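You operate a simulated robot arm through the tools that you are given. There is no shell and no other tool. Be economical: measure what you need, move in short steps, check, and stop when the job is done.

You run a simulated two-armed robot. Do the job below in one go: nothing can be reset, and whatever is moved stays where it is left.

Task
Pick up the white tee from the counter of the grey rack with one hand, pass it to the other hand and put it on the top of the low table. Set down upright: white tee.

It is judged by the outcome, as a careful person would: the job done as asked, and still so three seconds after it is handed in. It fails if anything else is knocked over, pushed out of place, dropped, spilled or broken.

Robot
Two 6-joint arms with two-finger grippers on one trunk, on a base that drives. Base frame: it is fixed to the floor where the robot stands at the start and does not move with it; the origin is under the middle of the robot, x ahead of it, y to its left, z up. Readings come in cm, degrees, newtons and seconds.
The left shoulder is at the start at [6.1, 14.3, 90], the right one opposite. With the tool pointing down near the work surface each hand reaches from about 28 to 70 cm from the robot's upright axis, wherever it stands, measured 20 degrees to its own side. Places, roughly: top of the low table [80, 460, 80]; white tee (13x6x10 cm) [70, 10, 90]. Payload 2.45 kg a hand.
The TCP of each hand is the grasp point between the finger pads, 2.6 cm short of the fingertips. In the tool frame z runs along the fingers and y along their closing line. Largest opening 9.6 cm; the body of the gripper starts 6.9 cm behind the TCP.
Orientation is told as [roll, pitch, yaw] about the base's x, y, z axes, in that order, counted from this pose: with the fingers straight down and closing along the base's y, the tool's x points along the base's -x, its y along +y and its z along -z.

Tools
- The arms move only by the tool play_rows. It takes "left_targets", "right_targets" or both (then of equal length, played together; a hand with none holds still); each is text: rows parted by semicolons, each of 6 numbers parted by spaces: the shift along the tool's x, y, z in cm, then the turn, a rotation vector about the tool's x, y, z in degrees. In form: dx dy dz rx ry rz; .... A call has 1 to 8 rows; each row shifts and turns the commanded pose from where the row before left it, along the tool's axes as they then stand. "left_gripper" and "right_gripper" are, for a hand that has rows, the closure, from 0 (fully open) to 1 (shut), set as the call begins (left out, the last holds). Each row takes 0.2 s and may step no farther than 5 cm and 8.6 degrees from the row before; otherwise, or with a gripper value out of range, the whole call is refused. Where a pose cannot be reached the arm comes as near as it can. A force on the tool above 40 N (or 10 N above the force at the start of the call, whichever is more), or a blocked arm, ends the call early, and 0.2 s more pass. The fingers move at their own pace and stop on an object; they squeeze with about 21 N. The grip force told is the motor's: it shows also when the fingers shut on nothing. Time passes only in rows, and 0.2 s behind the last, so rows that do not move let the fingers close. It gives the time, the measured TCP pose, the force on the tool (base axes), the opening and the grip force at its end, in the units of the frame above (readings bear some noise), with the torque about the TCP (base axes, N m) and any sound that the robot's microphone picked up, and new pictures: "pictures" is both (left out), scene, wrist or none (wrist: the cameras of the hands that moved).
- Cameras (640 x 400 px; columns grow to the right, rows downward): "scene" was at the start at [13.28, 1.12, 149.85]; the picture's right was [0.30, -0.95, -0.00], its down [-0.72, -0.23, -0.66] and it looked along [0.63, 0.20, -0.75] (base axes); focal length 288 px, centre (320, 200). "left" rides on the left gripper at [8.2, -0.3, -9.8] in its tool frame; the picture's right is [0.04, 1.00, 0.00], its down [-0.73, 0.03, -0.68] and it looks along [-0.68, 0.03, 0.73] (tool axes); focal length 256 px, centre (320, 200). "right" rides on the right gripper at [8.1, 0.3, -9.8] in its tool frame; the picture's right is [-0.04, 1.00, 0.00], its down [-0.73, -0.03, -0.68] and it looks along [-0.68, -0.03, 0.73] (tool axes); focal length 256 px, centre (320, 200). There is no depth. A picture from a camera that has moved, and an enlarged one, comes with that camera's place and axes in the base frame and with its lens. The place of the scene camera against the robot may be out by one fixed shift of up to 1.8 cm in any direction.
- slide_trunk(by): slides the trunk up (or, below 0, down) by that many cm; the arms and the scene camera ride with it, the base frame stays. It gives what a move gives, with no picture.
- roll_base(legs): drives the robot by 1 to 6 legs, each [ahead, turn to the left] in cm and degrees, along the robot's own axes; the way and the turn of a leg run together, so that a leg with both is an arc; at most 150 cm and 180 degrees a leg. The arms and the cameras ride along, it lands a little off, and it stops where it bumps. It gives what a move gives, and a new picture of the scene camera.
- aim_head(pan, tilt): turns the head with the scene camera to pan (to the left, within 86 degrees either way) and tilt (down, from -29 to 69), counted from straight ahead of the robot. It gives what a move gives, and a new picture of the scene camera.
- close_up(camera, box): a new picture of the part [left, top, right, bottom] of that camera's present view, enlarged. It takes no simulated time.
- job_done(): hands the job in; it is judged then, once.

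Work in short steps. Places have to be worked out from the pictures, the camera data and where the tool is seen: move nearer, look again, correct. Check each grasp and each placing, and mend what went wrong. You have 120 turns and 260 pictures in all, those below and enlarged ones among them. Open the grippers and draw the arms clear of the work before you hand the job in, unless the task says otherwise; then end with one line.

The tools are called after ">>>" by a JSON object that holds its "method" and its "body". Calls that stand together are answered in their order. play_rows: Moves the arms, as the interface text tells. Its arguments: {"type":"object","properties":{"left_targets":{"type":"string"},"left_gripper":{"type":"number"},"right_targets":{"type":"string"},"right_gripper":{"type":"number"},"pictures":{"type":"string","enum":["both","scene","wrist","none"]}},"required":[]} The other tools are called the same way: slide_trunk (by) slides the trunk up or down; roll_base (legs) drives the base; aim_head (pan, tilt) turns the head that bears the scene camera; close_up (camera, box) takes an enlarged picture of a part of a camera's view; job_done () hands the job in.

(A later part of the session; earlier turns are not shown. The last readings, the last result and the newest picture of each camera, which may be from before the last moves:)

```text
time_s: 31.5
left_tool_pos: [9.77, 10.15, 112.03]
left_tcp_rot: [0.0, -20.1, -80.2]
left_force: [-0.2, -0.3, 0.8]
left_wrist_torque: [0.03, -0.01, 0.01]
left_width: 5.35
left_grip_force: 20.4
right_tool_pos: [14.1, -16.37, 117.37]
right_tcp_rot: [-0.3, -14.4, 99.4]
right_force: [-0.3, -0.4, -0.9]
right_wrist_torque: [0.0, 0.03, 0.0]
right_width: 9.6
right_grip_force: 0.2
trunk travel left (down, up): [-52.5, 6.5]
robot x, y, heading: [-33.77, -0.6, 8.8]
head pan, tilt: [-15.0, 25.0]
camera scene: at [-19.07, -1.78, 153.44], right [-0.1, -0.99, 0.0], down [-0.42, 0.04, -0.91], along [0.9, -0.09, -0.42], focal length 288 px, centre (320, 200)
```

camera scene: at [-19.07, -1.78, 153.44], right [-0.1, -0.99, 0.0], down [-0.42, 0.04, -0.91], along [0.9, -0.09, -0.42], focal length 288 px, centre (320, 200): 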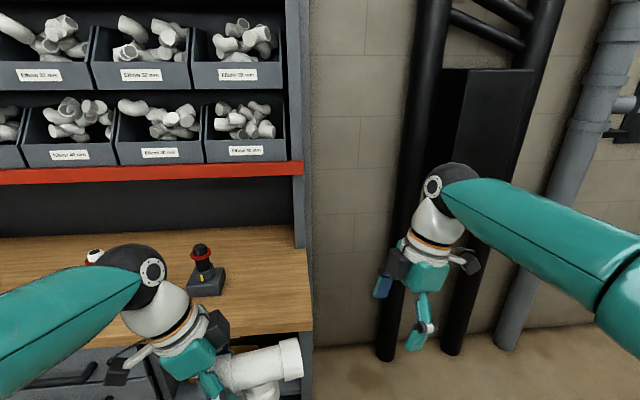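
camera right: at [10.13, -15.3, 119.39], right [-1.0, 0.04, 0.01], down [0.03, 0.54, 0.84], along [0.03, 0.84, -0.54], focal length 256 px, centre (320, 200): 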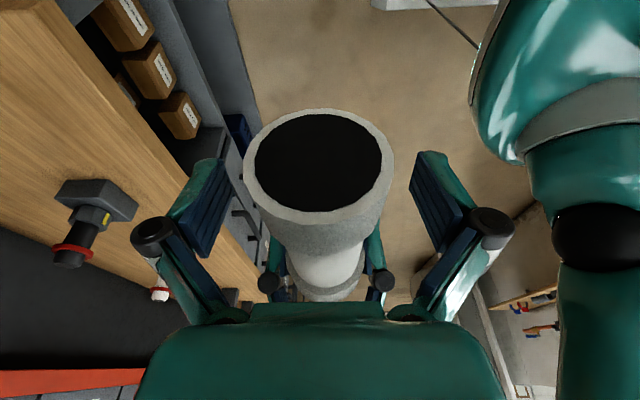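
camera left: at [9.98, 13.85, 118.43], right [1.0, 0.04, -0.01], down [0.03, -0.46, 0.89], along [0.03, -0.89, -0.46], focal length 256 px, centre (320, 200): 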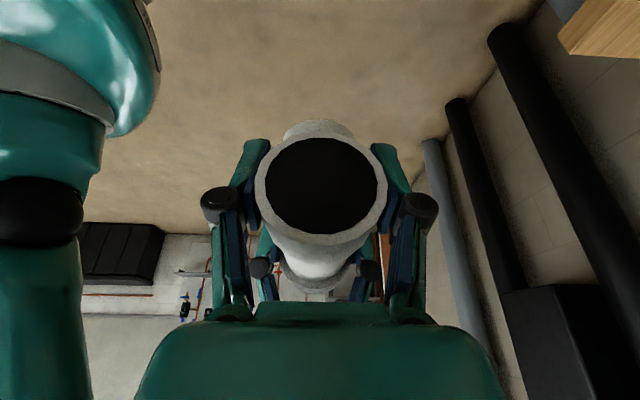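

Blocked after 9° of turning. I look to the right and down to find the obstacle.

>>> {"method": "aim_head", "body": {"pan": -86, "tilt": 45}}

>>> {"method": "aim_head", "body": {"pan": 86, "tilt": 65}}

>>> {"method": "close_up", "body": {"camera": "left", "box": [0, 0, 640, 400]}}

>>> {"method": "close_up", "body": {"camera": "right", "box": [0, 0, 640, 400]}}

```text
time_s: 32.9
left_tool_pos: [9.73, 10.35, 112.12]
left_tcp_rot: [0.0, -19.9, -80.2]
left_force: [0.0, 0.9, 0.2]
left_wrist_torque: [0.03, 0.03, 0.01]
left_width: 5.37
left_grip_force: 21.2
right_tool_pos: [14.12, -16.54, 117.48]
right_tcp_rot: [-0.2, -14.3, 99.4]
right_force: [0.2, -0.4, -0.4]
right_wrist_torque: [0.03, 0.0, -0.02]
right_width: 9.61
right_grip_force: 0.1
trunk travel left (down, up): [-52.5, 6.5]
robot x, y, heading: [-33.84, -0.58, 8.9]
head pan, tilt: [-85.9, 45.0]
camera scene: at [-26.39, -8.73, 150.39], right [-0.97, -0.23, 0.0], down [-0.16, 0.69, -0.71], along [0.16, -0.69, -0.71], focal length 288 px, centre (320, 200)
```

scene: 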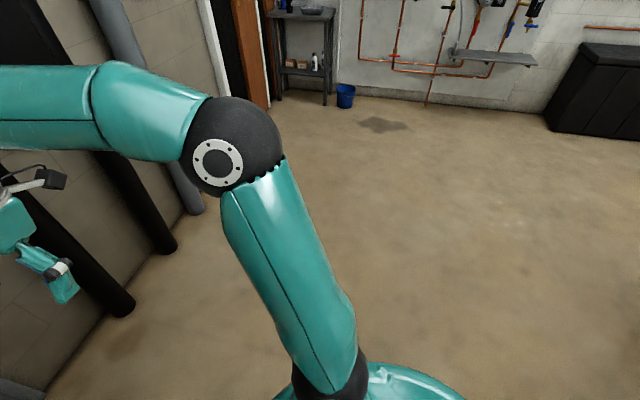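

```text
time_s: 35.5
left_tool_pos: [9.71, 10.23, 112.05]
left_tcp_rot: [-0.1, -20.0, -80.3]
left_force: [-0.3, 0.3, -0.1]
left_wrist_torque: [0.07, 0.01, 0.0]
left_width: 5.38
left_grip_force: 21.3
right_tool_pos: [14.21, -16.5, 117.39]
right_tcp_rot: [-0.3, -14.3, 99.4]
right_force: [0.4, -0.2, -1.3]
right_wrist_torque: [-0.01, 0.02, -0.01]
right_width: 9.61
right_grip_force: 0.0
trunk travel left (down, up): [-52.5, 6.5]
robot x, y, heading: [-33.92, -0.53, 9.1]
head pan, tilt: [85.9, 65.0]
camera scene: at [-28.75, 5.24, 147.89], right [1.0, 0.09, 0.0], down [0.08, -0.9, -0.42], along [-0.04, 0.42, -0.91], focal length 288 px, centre (320, 200)
```

scene: 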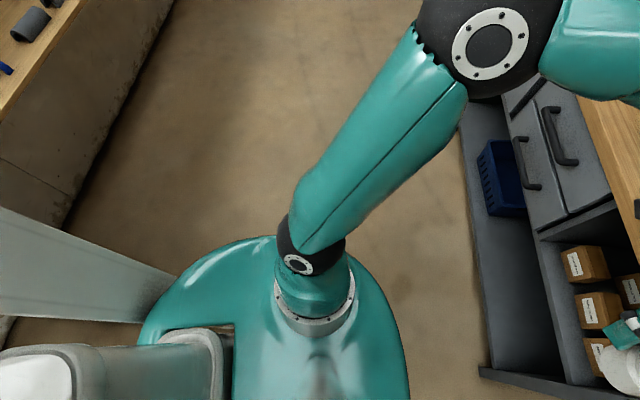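

```text
1.00 times, centred on (320, 200) of left (not enlarged: the box is as wide or as high as the picture)
camera zoom: at [7.51, 21.04, 118.48], right [0.98, 0.2, -0.01], down [0.11, -0.45, 0.89], along [0.18, -0.87, -0.46], focal length 256 px, centre (320, 200)
```

zoom: 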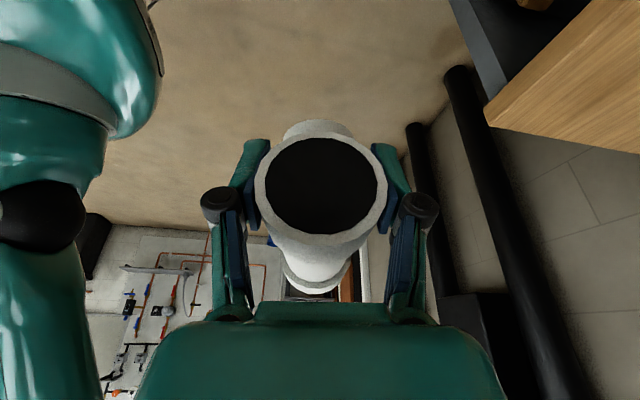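

```text
1.00 times, centred on (320, 200) of right (not enlarged: the box is as wide or as high as the picture)
camera zoom: at [15.49, -26.79, 124.81], right [-0.99, -0.12, 0.0], down [-0.06, 0.54, 0.84], along [-0.11, 0.83, -0.54], focal length 256 px, centre (320, 200)
```

zoom: 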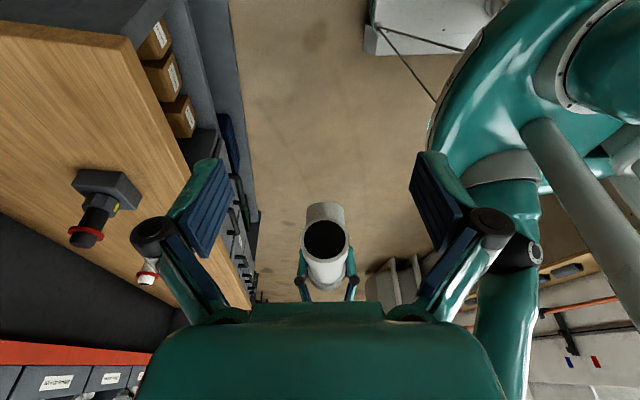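

There is a grey slab behind-left of the robot that may be the obstacle. I enlarge it.

>>> {"method": "close_up", "body": {"camera": "scene", "box": [0, 190, 340, 400]}}

>>> {"method": "aim_head", "body": {"pan": 86, "tilt": 40}}

```text
1.88 times, centred on (170, 295) of scene
camera zoom: at [-28.75, 5.24, 147.89], right [1.0, 0.09, 0.0], down [0.08, -0.9, -0.42], along [-0.04, 0.42, -0.91], focal length 542 px, centre (602, 21)
```

zoom: 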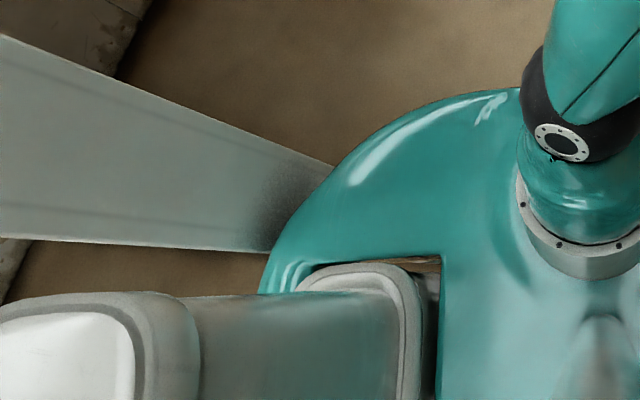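

```text
time_s: 36.4
left_tool_pos: [9.81, 10.18, 112.08]
left_tcp_rot: [0.0, -20.1, -80.4]
left_force: [0.4, 0.2, -0.3]
left_wrist_torque: [0.07, 0.01, 0.02]
left_width: 5.37
left_grip_force: 21.2
right_tool_pos: [14.12, -16.35, 117.41]
right_tcp_rot: [-0.3, -14.4, 99.4]
right_force: [-0.6, 0.6, -0.1]
right_wrist_torque: [-0.03, 0.04, 0.03]
right_width: 9.62
right_grip_force: 0.1
trunk travel left (down, up): [-52.5, 6.5]
robot x, y, heading: [-33.99, -0.53, 9.1]
head pan, tilt: [85.9, 40.0]
camera scene: at [-28.96, 7.66, 151.11], right [1.0, 0.09, 0.0], down [0.05, -0.64, -0.77], along [-0.07, 0.76, -0.64], focal length 288 px, centre (320, 200)
```

scene: 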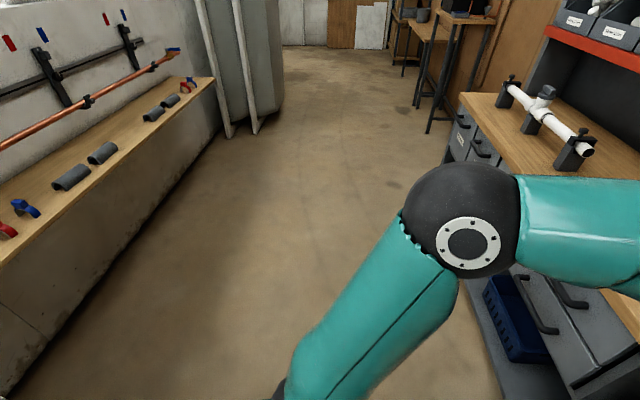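

The grey slab is a vertical post close behind the robot, at left rear; backing up brought me next to it. I drive forward 18 cm, since there is room before the rack, and try the turn from there.

>>> {"method": "roll_base", "body": {"legs": [[18, 0], [0, 40]]}}

```text
time_s: 40.0
left_tool_pos: [11.31, 38.01, 112.14]
left_tcp_rot: [-0.1, -19.9, -41.6]
left_force: [0.7, 0.9, -0.3]
left_wrist_torque: [0.01, 0.03, 0.01]
left_width: 5.33
left_grip_force: 20.7
right_tool_pos: [31.3, 19.87, 117.43]
right_tcp_rot: [-0.2, -14.5, 138.1]
right_force: [0.9, -0.2, 0.4]
right_wrist_torque: [0.01, 0.01, 0.05]
right_width: 9.6
right_grip_force: 0.1
trunk travel left (down, up): [-52.5, 6.5]
robot x, y, heading: [-14.14, 0.47, 47.4]
head pan, tilt: [85.9, 40.0]
camera scene: at [-16.17, 9.86, 151.11], right [0.73, 0.69, 0.0], down [0.44, -0.47, -0.77], along [-0.53, 0.56, -0.64], focal length 288 px, centre (320, 200)
```

scene: 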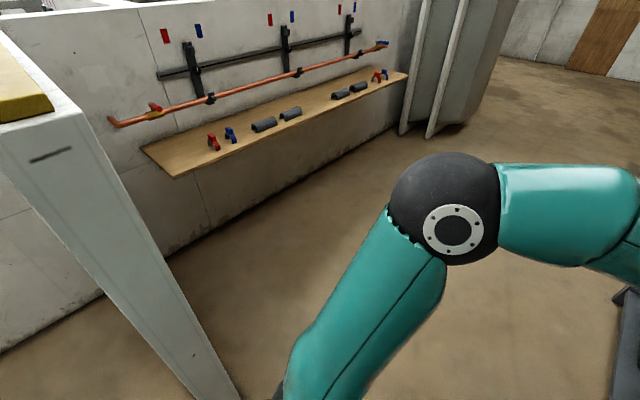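

It turned freely, and the post is now clearly seen at x≈-75 to -100. I complete the turn to 90°.

>>> {"method": "roll_base", "body": {"legs": [[0, 43]]}}

>>> {"method": "aim_head", "body": {"pan": -15, "tilt": 20}}

```text
time_s: 42.5
left_tool_pos: [-20.59, 45.43, 112.02]
left_tcp_rot: [-0.1, -19.9, 0.5]
left_force: [-0.3, -0.1, -1.0]
left_wrist_torque: [0.03, 0.06, 0.0]
left_width: 5.36
left_grip_force: 21.2
right_tool_pos: [6.47, 45.44, 117.45]
right_tcp_rot: [-0.3, -14.4, -179.8]
right_force: [1.2, 0.0, 0.4]
right_wrist_torque: [-0.01, 0.0, 0.01]
right_width: 9.6
right_grip_force: 0.1
trunk travel left (down, up): [-52.5, 6.5]
robot x, y, heading: [-11.07, 0.55, 89.2]
head pan, tilt: [85.9, 40.0]
camera scene: at [-19.68, 6.09, 151.12], right [0.09, 1.0, 0.0], down [0.64, -0.06, -0.77], along [-0.76, 0.06, -0.64], focal length 288 px, centre (320, 200)
```

scene: 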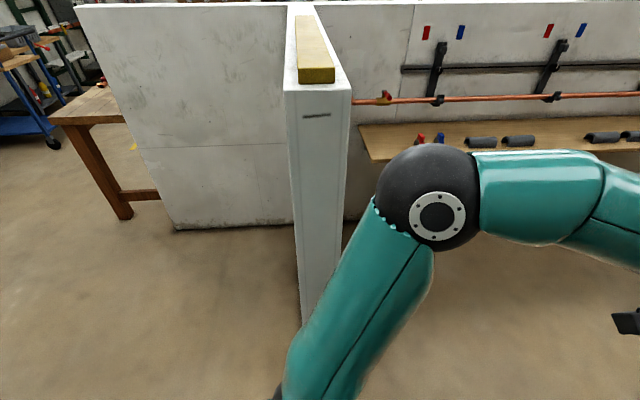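

```text
time_s: 44.3
left_tool_pos: [-20.56, 45.27, 112.21]
left_tcp_rot: [0.1, -20.0, 0.4]
left_force: [-0.8, 0.1, -0.7]
left_wrist_torque: [0.0, 0.03, -0.02]
left_width: 5.34
left_grip_force: 20.9
right_tool_pos: [6.41, 45.48, 117.48]
right_tcp_rot: [-0.3, -14.4, -179.8]
right_force: [0.0, 0.1, -0.7]
right_wrist_torque: [-0.01, 0.03, -0.01]
right_width: 9.6
right_grip_force: 0.1
trunk travel left (down, up): [-52.5, 6.5]
robot x, y, heading: [-11.06, 0.12, 89.2]
head pan, tilt: [-15.0, 20.0]
camera scene: at [-8.68, 14.22, 154.25], right [0.96, -0.27, 0.0], down [-0.09, -0.33, -0.94], along [0.26, 0.9, -0.34], focal length 288 px, centre (320, 200)
```

scene: 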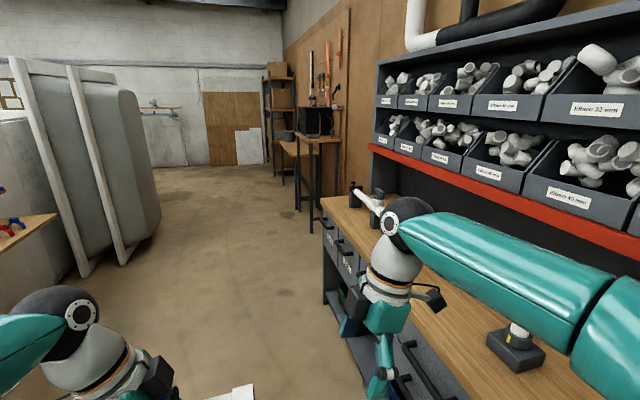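

Facing along the corridor, the tall table's near leg is at about [71, 398] and a lower table stands behind it. I stretch the right arm forward to narrow its elbow while driving, and check the arms.

>>> {"method": "play_rows", "body": {"right_targets": "0 -4 0 0 0 0; 0 -4 0 0 0 0; 0 -4 0 0 0 0; 0 -3 0 0 0 0", "pictures": "none"}}

>>> {"method": "aim_head", "body": {"pan": -60, "tilt": 40}}

>>> {"method": "aim_head", "body": {"pan": 0, "tilt": 40}}

```text
time_s: 45.3
left_tool_pos: [-20.61, 45.31, 112.14]
left_tcp_rot: [0.0, -20.0, 0.4]
left_force: [0.8, -1.4, -1.0]
left_wrist_torque: [0.04, 0.05, 0.04]
left_width: 5.34
left_grip_force: 20.9
right_tool_pos: [6.34, 58.95, 116.65]
right_tcp_rot: [-0.3, -14.4, -179.7]
right_force: [-0.7, -1.0, -0.2]
right_wrist_torque: [0.06, -0.02, -0.03]
right_width: 9.6
right_grip_force: 0.0
right hand out of reach, approached as far as the arm can: row 4
trunk travel left (down, up): [-52.5, 6.5]
robot x, y, heading: [-11.19, 0.35, 89.3]
head pan, tilt: [-15.0, 20.0]
```

```text
time_s: 46.4
left_tool_pos: [-20.6, 45.39, 112.04]
left_tcp_rot: [-0.1, -20.0, 0.4]
left_force: [0.4, 0.1, -1.0]
left_wrist_torque: [-0.01, 0.07, -0.02]
left_width: 5.37
left_grip_force: 21.1
right_tool_pos: [6.32, 59.08, 116.54]
right_tcp_rot: [-0.3, -14.5, -179.8]
right_force: [-0.9, -0.7, 0.4]
right_wrist_torque: [-0.02, 0.0, -0.01]
right_width: 9.6
right_grip_force: 0.1
trunk travel left (down, up): [-52.5, 6.5]
robot x, y, heading: [-11.25, 0.53, 89.1]
head pan, tilt: [-60.0, 40.0]
camera scene: at [-3.78, 9.44, 151.11], right [0.49, -0.87, 0.0], down [-0.56, -0.31, -0.77], along [0.67, 0.37, -0.64], focal length 288 px, centre (320, 200)
```

scene: 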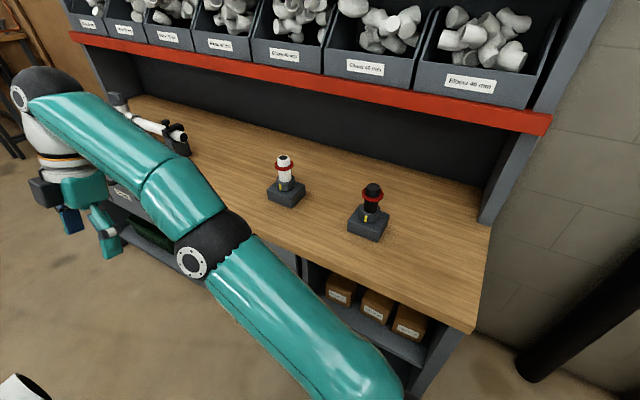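

```text
time_s: 47.7
left_tool_pos: [-20.69, 45.29, 112.21]
left_tcp_rot: [0.0, -19.9, 0.4]
left_force: [0.4, 0.5, -0.8]
left_wrist_torque: [-0.01, 0.01, 0.01]
left_width: 5.37
left_grip_force: 21.4
right_tool_pos: [6.43, 59.05, 116.61]
right_tcp_rot: [-0.3, -14.4, -179.8]
right_force: [0.3, 0.0, -0.3]
right_wrist_torque: [0.04, 0.03, 0.05]
right_width: 9.6
right_grip_force: 0.0
trunk travel left (down, up): [-52.5, 6.5]
robot x, y, heading: [-11.14, 0.49, 89.1]
head pan, tilt: [0.0, 40.0]
camera scene: at [-11.07, 13.78, 151.11], right [1.0, -0.02, 0.0], down [-0.01, -0.64, -0.77], along [0.01, 0.77, -0.64], focal length 288 px, centre (320, 200)
```

scene: 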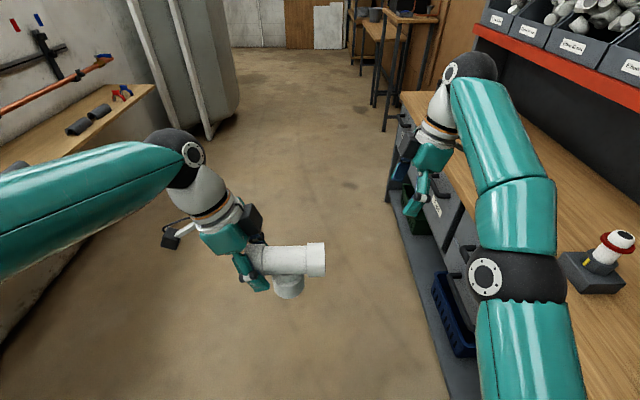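

The tee is held steady and upright, and the right elbow is now narrow. The way ahead is clear, so I drive 150 cm forward with the head looking ahead.

>>> {"method": "roll_base", "body": {"legs": [[150, 1]]}}

>>> {"method": "aim_head", "body": {"pan": -10, "tilt": 25}}

```text
time_s: 55.0
left_tool_pos: [-23.52, 189.66, 112.14]
left_tcp_rot: [0.0, -20.1, 2.8]
left_force: [0.0, 0.1, -1.4]
left_wrist_torque: [-0.01, 0.01, 0.03]
left_width: 5.35
left_grip_force: 21.3
right_tool_pos: [2.69, 204.45, 116.51]
right_tcp_rot: [-0.2, -14.4, -177.2]
right_force: [0.3, 0.0, 0.3]
right_wrist_torque: [-0.01, 0.01, -0.01]
right_width: 9.59
right_grip_force: 0.0
trunk travel left (down, up): [-52.5, 6.5]
robot x, y, heading: [-11.83, 145.31, 91.6]
head pan, tilt: [0.0, 40.0]
camera scene: at [-12.75, 158.48, 151.11], right [1.0, 0.03, 0.0], down [0.02, -0.64, -0.77], along [-0.02, 0.77, -0.64], focal length 288 px, centre (320, 200)
```

scene: 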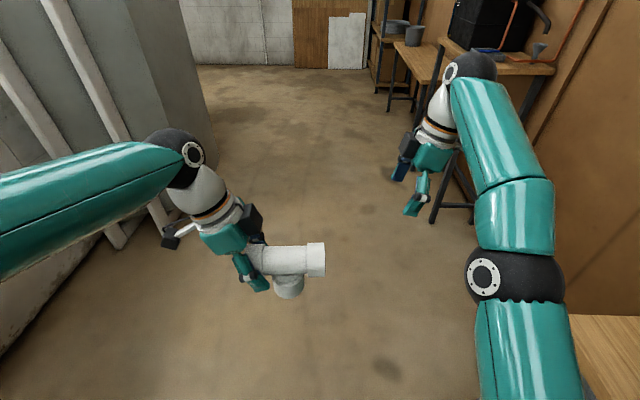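

```text
time_s: 55.8
left_tool_pos: [-23.54, 189.56, 112.25]
left_tcp_rot: [0.1, -20.0, 2.8]
left_force: [-0.9, 0.4, -0.6]
left_wrist_torque: [0.01, 0.03, 0.02]
left_width: 5.37
left_grip_force: 20.9
right_tool_pos: [2.89, 204.31, 116.56]
right_tcp_rot: [-0.4, -14.4, -177.3]
right_force: [0.6, 0.7, 0.7]
right_wrist_torque: [0.03, -0.04, 0.02]
right_width: 9.58
right_grip_force: 0.0
trunk travel left (down, up): [-52.5, 6.5]
robot x, y, heading: [-12.2, 145.1, 91.8]
head pan, tilt: [-10.0, 25.0]
camera scene: at [-11.18, 159.06, 153.43], right [0.99, -0.15, 0.0], down [-0.06, -0.42, -0.91], along [0.13, 0.9, -0.42], focal length 288 px, centre (320, 200)
```

scene: 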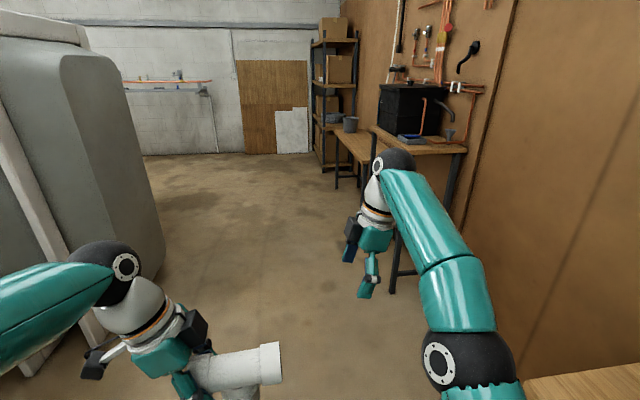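

I locate the low table at about x 62–115, y 405–515, with its top at z≈79, just past the tall table. I straighten and drive on to y≈295.

>>> {"method": "roll_base", "body": {"legs": [[0, -2], [150, 0]]}}

>>> {"method": "aim_head", "body": {"pan": -30, "tilt": 25}}

```text
time_s: 63.8
left_tool_pos: [-21.37, 342.3, 112.15]
left_tcp_rot: [0.0, -20.1, 1.2]
left_force: [0.2, 0.6, -0.3]
left_wrist_torque: [-0.02, 0.06, 0.0]
left_width: 5.34
left_grip_force: 21.1
right_tool_pos: [5.37, 356.21, 116.55]
right_tcp_rot: [-0.4, -14.4, -179.1]
right_force: [0.1, 0.3, -0.1]
right_wrist_torque: [0.03, 0.01, -0.02]
right_width: 9.59
right_grip_force: 0.1
trunk travel left (down, up): [-52.5, 6.5]
robot x, y, heading: [-11.08, 297.2, 89.8]
head pan, tilt: [-10.0, 25.0]
camera scene: at [-9.74, 311.39, 153.44], right [0.98, -0.18, 0.0], down [-0.08, -0.42, -0.91], along [0.16, 0.89, -0.42], focal length 288 px, centre (320, 200)
```

scene: 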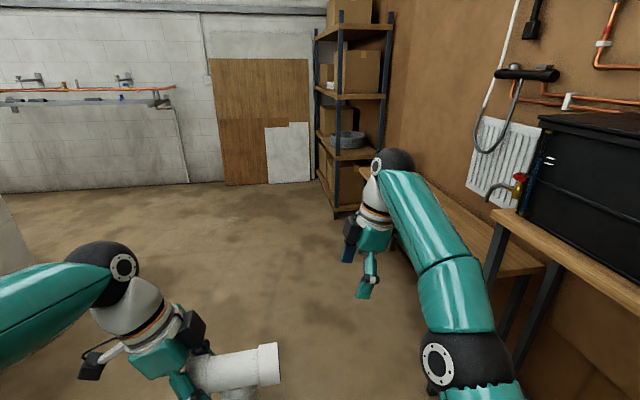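

```text
time_s: 64.7
left_tool_pos: [-21.46, 342.22, 112.13]
left_tcp_rot: [0.0, -20.0, 1.2]
left_force: [0.0, 0.4, -1.4]
left_wrist_torque: [-0.01, 0.05, 0.0]
left_width: 5.34
left_grip_force: 20.8
right_tool_pos: [5.42, 356.15, 116.59]
right_tcp_rot: [-0.3, -14.4, -179.2]
right_force: [0.3, 0.9, -0.3]
right_wrist_torque: [0.04, 0.01, 0.01]
right_width: 9.63
right_grip_force: 0.1
trunk travel left (down, up): [-52.5, 6.5]
robot x, y, heading: [-11.18, 297.52, 89.8]
head pan, tilt: [-30.0, 25.0]
camera scene: at [-6.72, 310.25, 153.44], right [0.86, -0.5, 0.0], down [-0.21, -0.37, -0.91], along [0.46, 0.78, -0.42], focal length 288 px, centre (320, 200)
```

scene: 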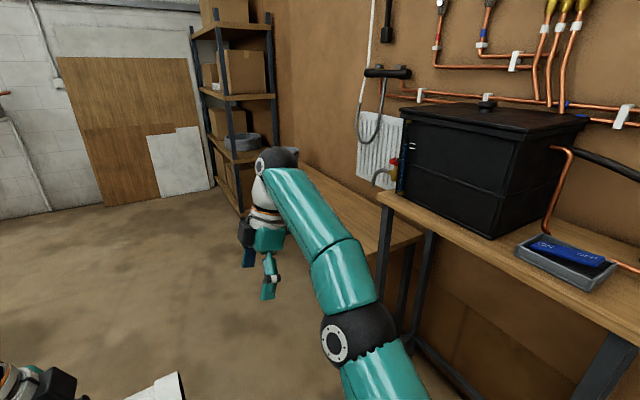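

The low table is partly visible behind the tall one and the floor ahead is free. I drive on 150 cm.

>>> {"method": "roll_base", "body": {"legs": [[150, 0]]}}

>>> {"method": "aim_head", "body": {"pan": -80, "tilt": 40}}

```text
time_s: 72.3
left_tool_pos: [-18.84, 493.77, 112.19]
left_tcp_rot: [-0.2, -19.9, 0.2]
left_force: [-0.2, -0.1, -1.2]
left_wrist_torque: [0.01, 0.09, 0.0]
left_width: 5.33
left_grip_force: 21.2
right_tool_pos: [8.24, 507.32, 116.6]
right_tcp_rot: [-0.5, -14.4, 179.9]
right_force: [-0.1, 0.2, -0.7]
right_wrist_torque: [-0.01, 0.0, 0.01]
right_width: 9.6
right_grip_force: 0.0
trunk travel left (down, up): [-52.5, 6.5]
robot x, y, heading: [-9.15, 448.85, 88.8]
head pan, tilt: [-30.0, 25.0]
camera scene: at [-4.62, 461.53, 153.44], right [0.86, -0.52, 0.0], down [-0.22, -0.36, -0.91], along [0.47, 0.78, -0.42], focal length 288 px, centre (320, 200)
```

scene: 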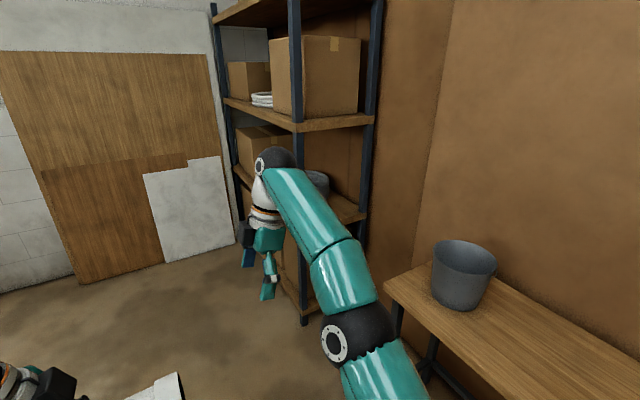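

```text
time_s: 73.5
left_tool_pos: [-18.84, 493.66, 112.27]
left_tcp_rot: [0.0, -20.0, 0.2]
left_force: [-0.7, -1.0, -0.8]
left_wrist_torque: [0.03, 0.03, -0.01]
left_width: 5.35
left_grip_force: 20.8
right_tool_pos: [8.2, 507.15, 116.54]
right_tcp_rot: [-0.4, -14.5, 180.0]
right_force: [-0.2, 0.0, -1.4]
right_wrist_torque: [0.0, 0.02, 0.0]
right_width: 9.59
right_grip_force: 0.0
trunk travel left (down, up): [-52.5, 6.5]
robot x, y, heading: [-9.14, 448.77, 88.8]
head pan, tilt: [-80.0, 40.0]
camera scene: at [-0.99, 454.91, 151.12], right [0.15, -0.99, 0.0], down [-0.63, -0.1, -0.77], along [0.76, 0.12, -0.64], focal length 288 px, centre (320, 200)
```

scene: 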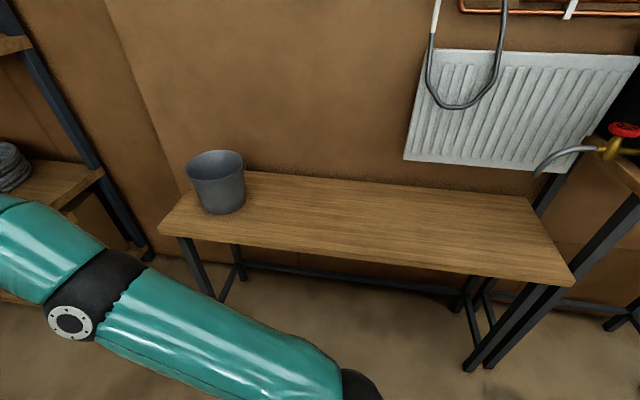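

Clear view: the low table spans x≈58–97, y≈390–520, with its top at z≈80 and a bucket at about (75, 505). I'll set the tee near (75, 452). I turn right 90° to face it.

>>> {"method": "roll_base", "body": {"legs": [[0, -89]]}}

>>> {"method": "aim_head", "body": {"pan": 0, "tilt": 45}}

```text
time_s: 76.1
left_tool_pos: [12.87, 488.91, 112.41]
left_tcp_rot: [0.0, -19.9, -40.5]
left_force: [-1.0, -0.6, -1.4]
left_wrist_torque: [0.03, 0.1, 0.02]
left_width: 5.36
left_grip_force: 21.3
right_tool_pos: [42.75, 483.13, 115.25]
right_tcp_rot: [-4.7, -14.9, 139.5]
right_force: [0.7, -0.7, 0.3]
right_wrist_torque: [0.05, 0.06, -0.03]
right_width: 9.58
right_grip_force: 0.1
trunk travel left (down, up): [-52.5, 6.5]
robot x, y, heading: [-11.64, 450.25, 47.2]
head pan, tilt: [-80.0, 40.0]
stopped in leg 1: the robot was blocked; the commanded pose is now the measured one
camera scene: at [-0.48, 449.14, 151.08], right [-0.54, -0.84, 0.0], down [-0.54, 0.35, -0.76], along [0.64, -0.42, -0.64], focal length 288 px, centre (320, 200)
```

scene: 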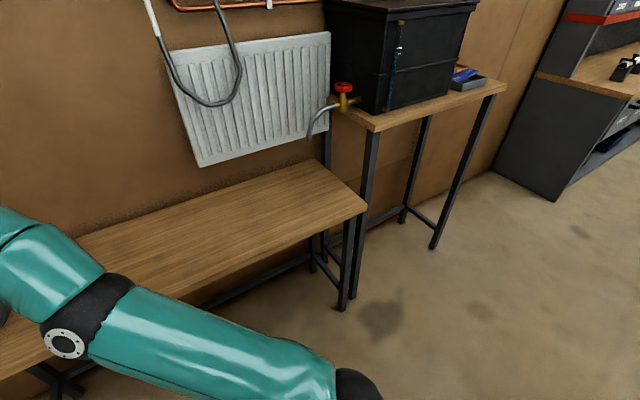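

```text
time_s: 77.6
left_tool_pos: [12.61, 489.07, 112.34]
left_tcp_rot: [0.1, -20.0, -40.5]
left_force: [-1.0, -0.2, -1.0]
left_wrist_torque: [0.03, 0.01, -0.01]
left_width: 5.36
left_grip_force: 21.0
right_tool_pos: [42.53, 483.3, 115.37]
right_tcp_rot: [-4.8, -14.8, 139.5]
right_force: [-0.1, 0.6, 0.1]
right_wrist_torque: [-0.01, 0.01, -0.04]
right_width: 9.58
right_grip_force: 0.2
trunk travel left (down, up): [-52.5, 6.5]
robot x, y, heading: [-11.82, 450.65, 46.9]
head pan, tilt: [0.0, 45.0]
camera scene: at [-2.37, 459.77, 150.38], right [0.73, -0.68, 0.0], down [-0.48, -0.52, -0.71], along [0.48, 0.52, -0.71], focal length 288 px, centre (320, 200)
```

scene: 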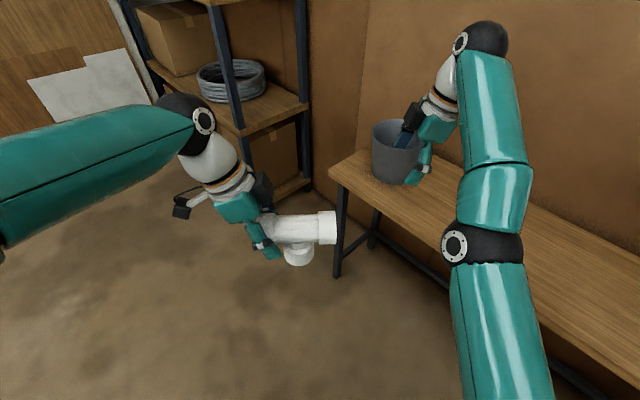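

Blocked again at heading 47°, and the right hand's roll changed a little. I check whether the right hand touches something.

>>> {"method": "close_up", "body": {"camera": "right", "box": [0, 0, 640, 400]}}

>>> {"method": "close_up", "body": {"camera": "scene", "box": [330, 0, 570, 220]}}

```text
1.00 times, centred on (320, 200) of right (not enlarged: the box is as wide or as high as the picture)
camera zoom: at [49.73, 475.57, 122.7], right [-0.69, -0.72, -0.07], down [-0.43, 0.33, 0.84], along [-0.58, 0.61, -0.53], focal length 256 px, centre (320, 200)
```

zoom: 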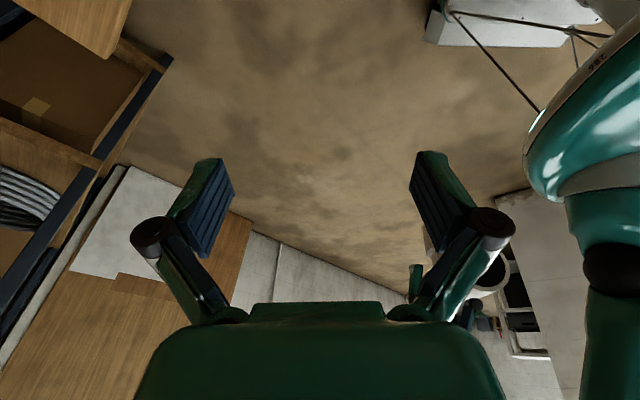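

```text
1.82 times, centred on (450, 110) of scene
camera zoom: at [-2.37, 459.77, 150.38], right [0.73, -0.68, 0.0], down [-0.48, -0.52, -0.71], along [0.48, 0.52, -0.71], focal length 523 px, centre (84, 364)
```

zoom: 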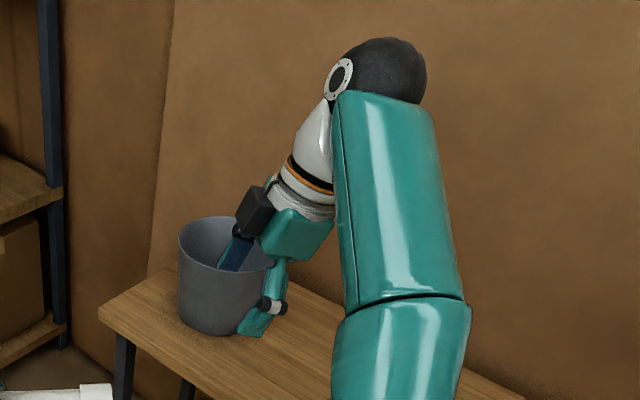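

The right hand hangs above and short of the bucket, so that isn't the contact. I look to both sides and down.

>>> {"method": "aim_head", "body": {"pan": 86, "tilt": 50}}

>>> {"method": "aim_head", "body": {"pan": -86, "tilt": 60}}

>>> {"method": "aim_head", "body": {"pan": -25, "tilt": 30}}

```text
time_s: 79.2
left_tool_pos: [12.44, 489.07, 112.4]
left_tcp_rot: [0.0, -20.0, -40.5]
left_force: [0.2, 0.3, -0.7]
left_wrist_torque: [0.02, 0.04, -0.01]
left_width: 5.34
left_grip_force: 21.1
right_tool_pos: [42.49, 483.33, 115.48]
right_tcp_rot: [-4.8, -14.6, 139.5]
right_force: [0.3, -0.1, -0.1]
right_wrist_torque: [0.01, 0.0, 0.01]
right_width: 9.59
right_grip_force: 0.1
trunk travel left (down, up): [-52.5, 6.5]
robot x, y, heading: [-12.01, 450.31, 47.1]
head pan, tilt: [85.9, 50.0]
camera scene: at [-13.16, 459.47, 149.7], right [0.73, 0.68, 0.0], down [0.52, -0.56, -0.64], along [-0.44, 0.47, -0.77], focal length 288 px, centre (320, 200)
```

scene: 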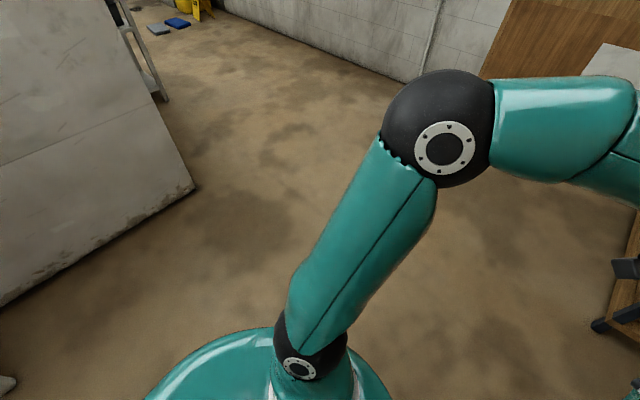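

```text
time_s: 81.8
left_tool_pos: [12.59, 489.09, 112.47]
left_tcp_rot: [0.0, -20.1, -40.5]
left_force: [-0.3, 0.2, -0.6]
left_wrist_torque: [0.01, 0.06, 0.0]
left_width: 5.37
left_grip_force: 21.1
right_tool_pos: [42.5, 483.39, 115.46]
right_tcp_rot: [-4.8, -14.7, 139.4]
right_force: [0.5, -0.5, -0.2]
right_wrist_torque: [0.02, 0.0, -0.04]
right_width: 9.61
right_grip_force: 0.2
trunk travel left (down, up): [-52.5, 6.5]
robot x, y, heading: [-11.79, 450.74, 46.8]
head pan, tilt: [-85.9, 60.0]
camera scene: at [-2.73, 449.65, 148.44], right [-0.63, -0.78, 0.0], down [-0.67, 0.54, -0.5], along [0.39, -0.31, -0.87], focal length 288 px, centre (320, 200)
```

scene: 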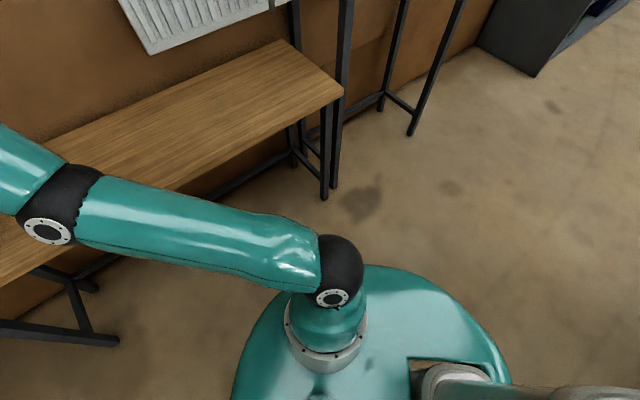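

```text
time_s: 83.1
left_tool_pos: [12.63, 489.08, 112.41]
left_tcp_rot: [0.2, -20.0, -40.5]
left_force: [0.4, -0.9, -1.7]
left_wrist_torque: [0.01, 0.05, 0.01]
left_width: 5.34
left_grip_force: 20.2
right_tool_pos: [42.61, 483.24, 115.37]
right_tcp_rot: [-4.8, -14.8, 139.5]
right_force: [-0.7, -0.6, 0.0]
right_wrist_torque: [-0.02, 0.02, 0.01]
right_width: 9.59
right_grip_force: 0.1
trunk travel left (down, up): [-52.5, 6.5]
robot x, y, heading: [-11.97, 450.34, 46.7]
head pan, tilt: [-25.0, 30.0]
camera scene: at [0.47, 457.22, 152.64], right [0.37, -0.93, 0.0], down [-0.46, -0.19, -0.87], along [0.8, 0.32, -0.5], focal length 288 px, centre (320, 200)
```

scene: 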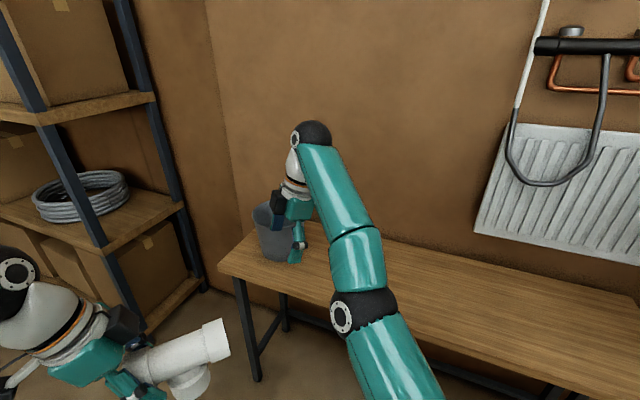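

No obstacle is near. The right arm was stretched to its reach limit and its pose got disturbed, so I suspect it stopped the turn. I draw the right hand back 14 cm and retry a small turn.

>>> {"method": "play_rows", "body": {"right_targets": "0 4 -1 0 0 0; 0 4 0 0 0 0; 0 4 0 0 0 0; 0 4 0 0 0 0; 0 0 0 0 0 0", "pictures": "none"}}

>>> {"method": "roll_base", "body": {"legs": [[0, -20]]}}

```text
time_s: 84.3
left_tool_pos: [12.84, 489.15, 112.46]
left_tcp_rot: [0.0, -20.0, -40.5]
left_force: [0.1, -0.4, -1.9]
left_wrist_torque: [0.04, 0.04, 0.0]
left_width: 5.35
left_grip_force: 21.1
right_tool_pos: [34.06, 473.25, 115.33]
right_tcp_rot: [-4.7, -14.8, 139.4]
right_force: [0.7, 0.7, 0.5]
right_wrist_torque: [-0.03, 0.03, 0.03]
right_width: 9.57
right_grip_force: 0.0
right hand out of reach, approached as far as the arm can: row 1
trunk travel left (down, up): [-52.5, 6.5]
robot x, y, heading: [-11.87, 450.69, 46.8]
head pan, tilt: [-25.0, 30.0]
```

```text
time_s: 85.9
left_tool_pos: [24.34, 478.6, 112.54]
left_tcp_rot: [0.1, -20.0, -60.4]
left_force: [-0.5, -0.1, -0.8]
left_wrist_torque: [0.01, 0.05, 0.01]
left_width: 5.34
left_grip_force: 21.3
right_tool_pos: [39.25, 456.49, 115.58]
right_tcp_rot: [-4.8, -14.8, 119.8]
right_force: [-0.1, 0.6, -0.2]
right_wrist_torque: [-0.01, 0.0, 0.0]
right_width: 9.61
right_grip_force: 0.1
trunk travel left (down, up): [-52.5, 6.5]
robot x, y, heading: [-12.63, 451.97, 27.2]
head pan, tilt: [-25.0, 30.0]
camera scene: at [1.98, 453.83, 152.65], right [0.04, -1.0, 0.0], down [-0.5, -0.02, -0.87], along [0.87, 0.03, -0.5], focal length 288 px, centre (320, 200)
```

scene: 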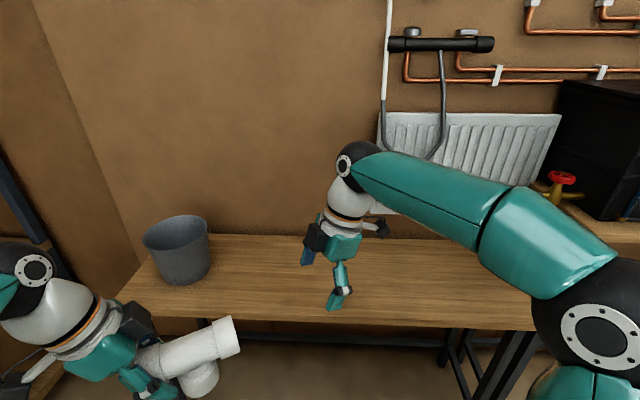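

The turn works now and the bucket is undisturbed. I turn on to heading ≈ -12° and advance partway, then look.

>>> {"method": "roll_base", "body": {"legs": [[0, -39], [20, 0]]}}

>>> {"method": "aim_head", "body": {"pan": 10, "tilt": 45}}

```text
time_s: 89.5
left_tool_pos: [52.34, 445.89, 112.45]
left_tcp_rot: [-0.1, -19.8, -99.0]
left_force: [0.3, -1.1, -1.4]
left_wrist_torque: [0.09, 0.04, 0.01]
left_width: 5.34
left_grip_force: 20.7
right_tool_pos: [49.94, 419.26, 115.48]
right_tcp_rot: [-4.8, -14.8, 81.1]
right_force: [-0.4, -0.9, 0.2]
right_wrist_torque: [0.09, -0.02, -0.01]
right_width: 9.6
right_grip_force: 0.1
trunk travel left (down, up): [-52.5, 6.5]
robot x, y, heading: [7.36, 449.97, -11.5]
head pan, tilt: [-25.0, 30.0]
camera scene: at [20.29, 441.8, 152.63], right [-0.6, -0.8, 0.0], down [-0.4, 0.3, -0.86], along [0.69, -0.52, -0.5], focal length 288 px, centre (320, 200)
```

scene: 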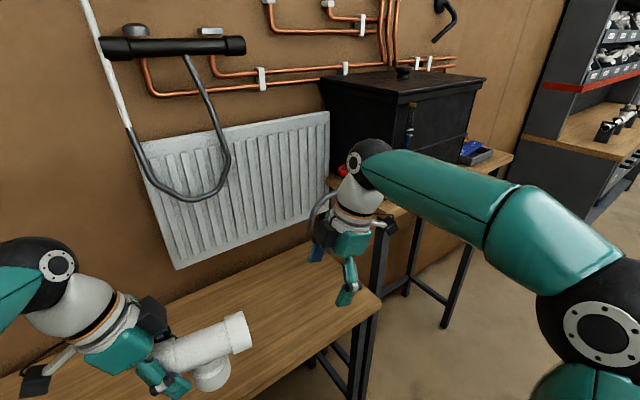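

```text
time_s: 90.5
left_tool_pos: [52.13, 446.04, 112.45]
left_tcp_rot: [0.0, -20.0, -99.0]
left_force: [0.3, -0.5, -1.0]
left_wrist_torque: [0.04, -0.04, -0.01]
left_width: 5.34
left_grip_force: 21.1
right_tool_pos: [49.8, 419.49, 115.48]
right_tcp_rot: [-4.8, -14.8, 80.9]
right_force: [0.1, -0.9, 0.3]
right_wrist_torque: [0.02, -0.01, -0.01]
right_width: 9.61
right_grip_force: 0.0
trunk travel left (down, up): [-52.5, 6.5]
robot x, y, heading: [7.12, 449.9, -11.6]
head pan, tilt: [10.0, 45.0]
camera scene: at [21.1, 447.15, 150.39], right [-0.03, -1.0, 0.0], down [-0.71, 0.02, -0.71], along [0.71, -0.02, -0.71], focal length 288 px, centre (320, 200)
```

scene: 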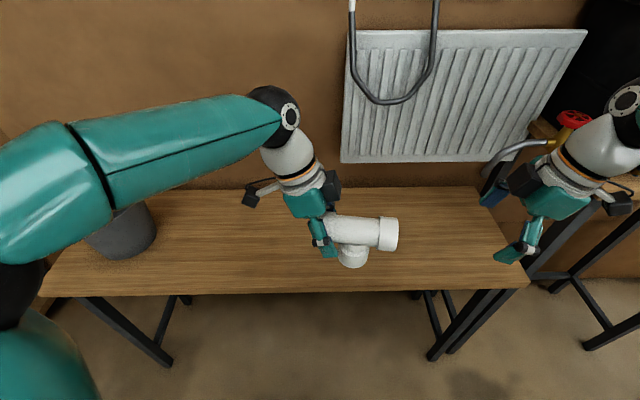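

The tee hangs over the table's front, with the robot at heading -11.6°. I pull the right hand back and up, away from the faucet, before advancing 8 cm.

>>> {"method": "play_rows", "body": {"right_targets": "0 3 -2 0 0 0; 0 4 -2 0 0 0; 0 4 -1 0 0 0; 0 0 0 0 0 0", "pictures": "none"}}

>>> {"method": "roll_base", "body": {"legs": [[8, 0]]}}

```text
time_s: 91.5
left_tool_pos: [52.18, 446.11, 112.68]
left_tcp_rot: [0.0, -20.0, -98.9]
left_force: [0.8, -0.1, -1.7]
left_wrist_torque: [0.06, -0.03, 0.03]
left_width: 5.32
left_grip_force: 20.4
right_tool_pos: [39.04, 420.04, 119.46]
right_tcp_rot: [-4.7, -14.6, 81.0]
right_force: [0.0, -0.9, 0.8]
right_wrist_torque: [-0.01, 0.0, -0.01]
right_width: 9.6
right_grip_force: 0.2
trunk travel left (down, up): [-52.5, 6.5]
robot x, y, heading: [7.08, 449.87, -11.5]
head pan, tilt: [10.0, 45.0]
```

```text
time_s: 92.6
left_tool_pos: [60.23, 444.37, 112.4]
left_tcp_rot: [-0.1, -20.0, -99.0]
left_force: [1.4, -0.2, -1.3]
left_wrist_torque: [0.03, 0.01, -0.01]
left_width: 5.36
left_grip_force: 20.6
right_tool_pos: [47.06, 418.41, 119.53]
right_tcp_rot: [-4.6, -14.7, 81.0]
right_force: [0.9, -0.9, 0.1]
right_wrist_torque: [0.03, 0.07, -0.01]
right_width: 9.62
right_grip_force: 0.1
trunk travel left (down, up): [-52.5, 6.5]
robot x, y, heading: [15.27, 448.31, -11.6]
head pan, tilt: [10.0, 45.0]
camera scene: at [29.36, 445.5, 150.36], right [-0.03, -1.0, 0.0], down [-0.71, 0.02, -0.71], along [0.71, -0.02, -0.71], focal length 288 px, centre (320, 200)
```

scene: 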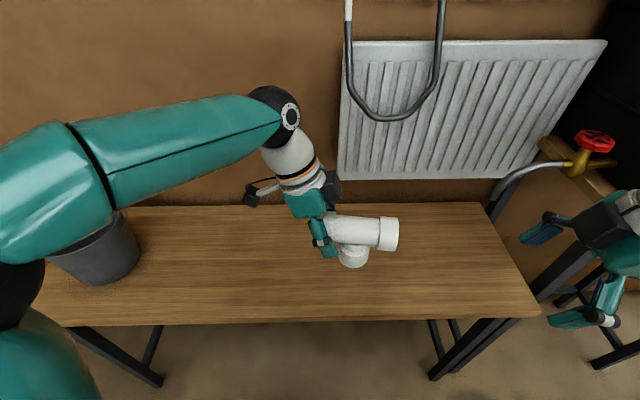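

There is free table at x 58–97 under and ahead of the tee. I move the left hand 13 cm forward over the table and then down to about z=95.

>>> {"method": "play_rows", "body": {"left_targets": "0 4.4 0 0 0 0; 0 4.4 0 0 0 0; 0 4.2 0 0 0 0; 1.37 0 3.76 0 0 0; 1.37 0 3.76 0 0 0; 1.37 0 3.76 0 0 0; 1.37 0 3.76 0 0 0; 0 0 0 0 0 0"}}

```text
time_s: 94.4
left_tool_pos: [73.05, 442.23, 96.17]
left_tcp_rot: [0.1, -20.0, -99.0]
left_force: [-1.0, 0.6, -0.8]
left_wrist_torque: [-0.01, -0.03, -0.04]
left_width: 5.36
left_grip_force: 21.1
right_tool_pos: [46.94, 418.47, 119.57]
right_tcp_rot: [-4.9, -14.7, 81.0]
right_force: [-0.5, -0.6, 0.6]
right_wrist_torque: [0.01, -0.02, 0.0]
right_width: 9.61
right_grip_force: 0.1
trunk travel left (down, up): [-52.5, 6.5]
robot x, y, heading: [15.53, 448.41, -11.7]
head pan, tilt: [10.0, 45.0]
camera scene: at [29.11, 445.55, 150.39], right [-0.03, -1.0, 0.0], down [-0.71, 0.02, -0.71], along [0.71, -0.02, -0.71], focal length 288 px, centre (320, 200)
camera left: at [74.37, 453.24, 102.62], right [0.99, -0.12, -0.01], down [-0.04, -0.46, 0.89], along [-0.11, -0.88, -0.46], focal length 256 px, centre (320, 200)
```

scene: 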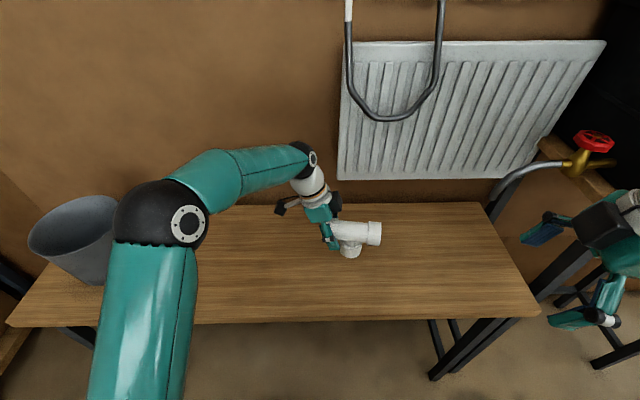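
left: 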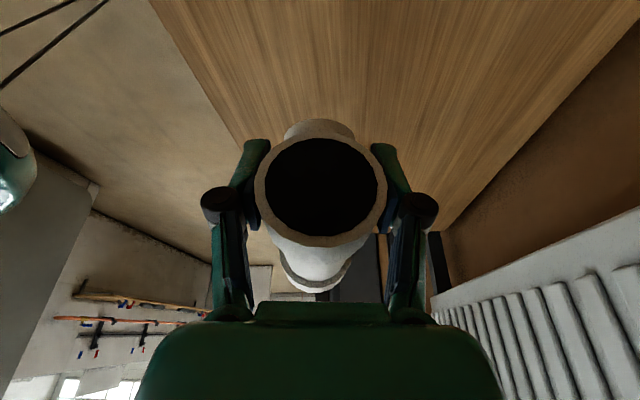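

The bucket is unmoved but the left elbow is near it, so I lower in small steps and watch. Down 4 cm.

>>> {"method": "play_rows", "body": {"left_targets": "0.68 0 1.88 0 0 0; 0.68 0 1.88 0 0 0; 0 0 0 0 0 0", "pictures": "scene"}}

>>> {"method": "close_up", "body": {"camera": "scene", "box": [0, 130, 430, 350]}}

```text
time_s: 95.2
left_tool_pos: [73.13, 442.3, 92.31]
left_tcp_rot: [0.0, -20.1, -99.0]
left_force: [0.1, 0.1, -1.1]
left_wrist_torque: [0.02, -0.01, 0.04]
left_width: 5.34
left_grip_force: 21.4
right_tool_pos: [46.94, 418.35, 119.6]
right_tcp_rot: [-4.8, -14.7, 81.1]
right_force: [-0.3, 0.8, -0.3]
right_wrist_torque: [-0.01, -0.01, 0.02]
right_width: 9.61
right_grip_force: 0.2
trunk travel left (down, up): [-52.5, 6.5]
robot x, y, heading: [15.23, 448.45, -12.1]
head pan, tilt: [10.0, 45.0]
camera scene: at [29.14, 445.55, 150.39], right [-0.03, -1.0, 0.0], down [-0.71, 0.02, -0.71], along [0.71, -0.02, -0.71], focal length 288 px, centre (320, 200)
```

scene: 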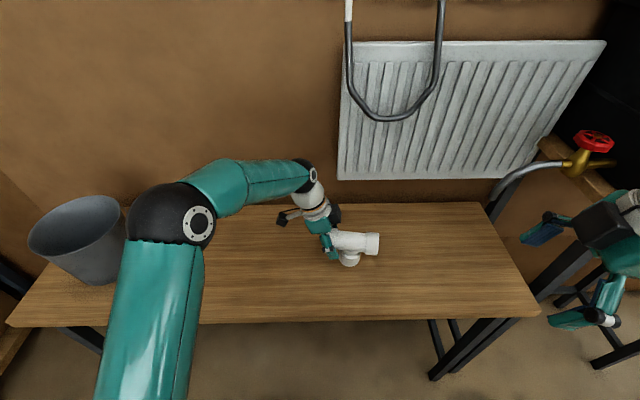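

```text
1.49 times, centred on (215, 240) of scene
camera zoom: at [29.14, 445.55, 150.39], right [-0.03, -1.0, 0.0], down [-0.71, 0.02, -0.71], along [0.71, -0.02, -0.71], focal length 428 px, centre (476, 140)
```

zoom: 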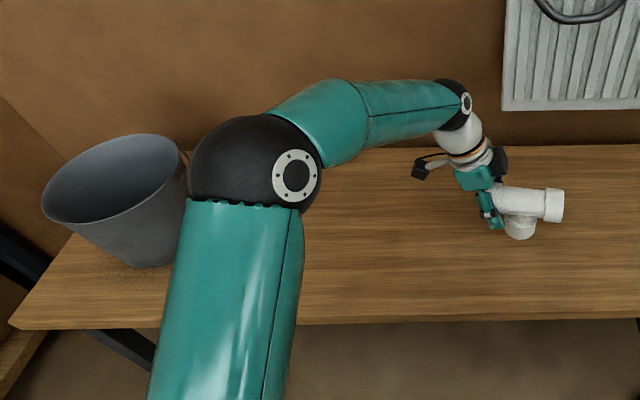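

The elbow moves away from the bucket as the hand lowers. I put the branch bottom at z≈85.6. Down 3.5 cm more.

>>> {"method": "play_rows", "body": {"left_targets": "0.68 0 1.88 0 0 0; 0.51 0 1.41 0 0 0; 0 0 0 0 0 0", "pictures": "none"}}

>>> {"method": "close_up", "body": {"camera": "scene", "box": [270, 170, 430, 290]}}

```text
time_s: 96.0
left_tool_pos: [73.06, 442.21, 89.04]
left_tcp_rot: [-0.1, -20.0, -99.1]
left_force: [-0.9, 0.7, -0.3]
left_wrist_torque: [0.06, 0.01, 0.01]
left_width: 5.37
left_grip_force: 20.8
right_tool_pos: [46.86, 418.46, 119.62]
right_tcp_rot: [-4.9, -14.8, 81.1]
right_force: [-0.1, 0.2, 0.1]
right_wrist_torque: [-0.01, 0.01, 0.01]
right_width: 9.62
right_grip_force: 0.0
trunk travel left (down, up): [-52.5, 6.5]
robot x, y, heading: [15.23, 448.02, -11.6]
head pan, tilt: [10.0, 45.0]
```

```text
3.33 times, centred on (350, 230) of scene
camera zoom: at [29.16, 445.54, 150.39], right [-0.03, -1.0, 0.0], down [-0.71, 0.02, -0.71], along [0.71, -0.02, -0.71], focal length 960 px, centre (220, 100)
```

zoom: 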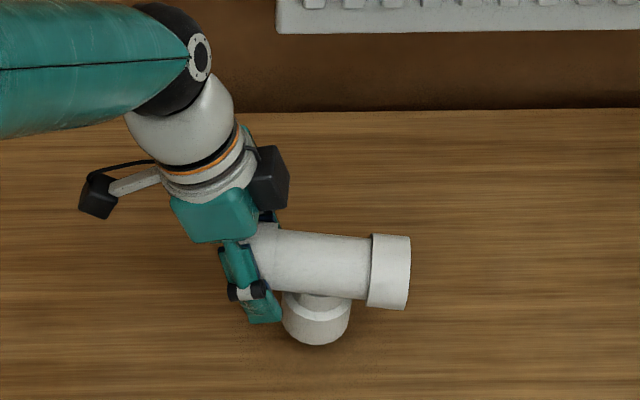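

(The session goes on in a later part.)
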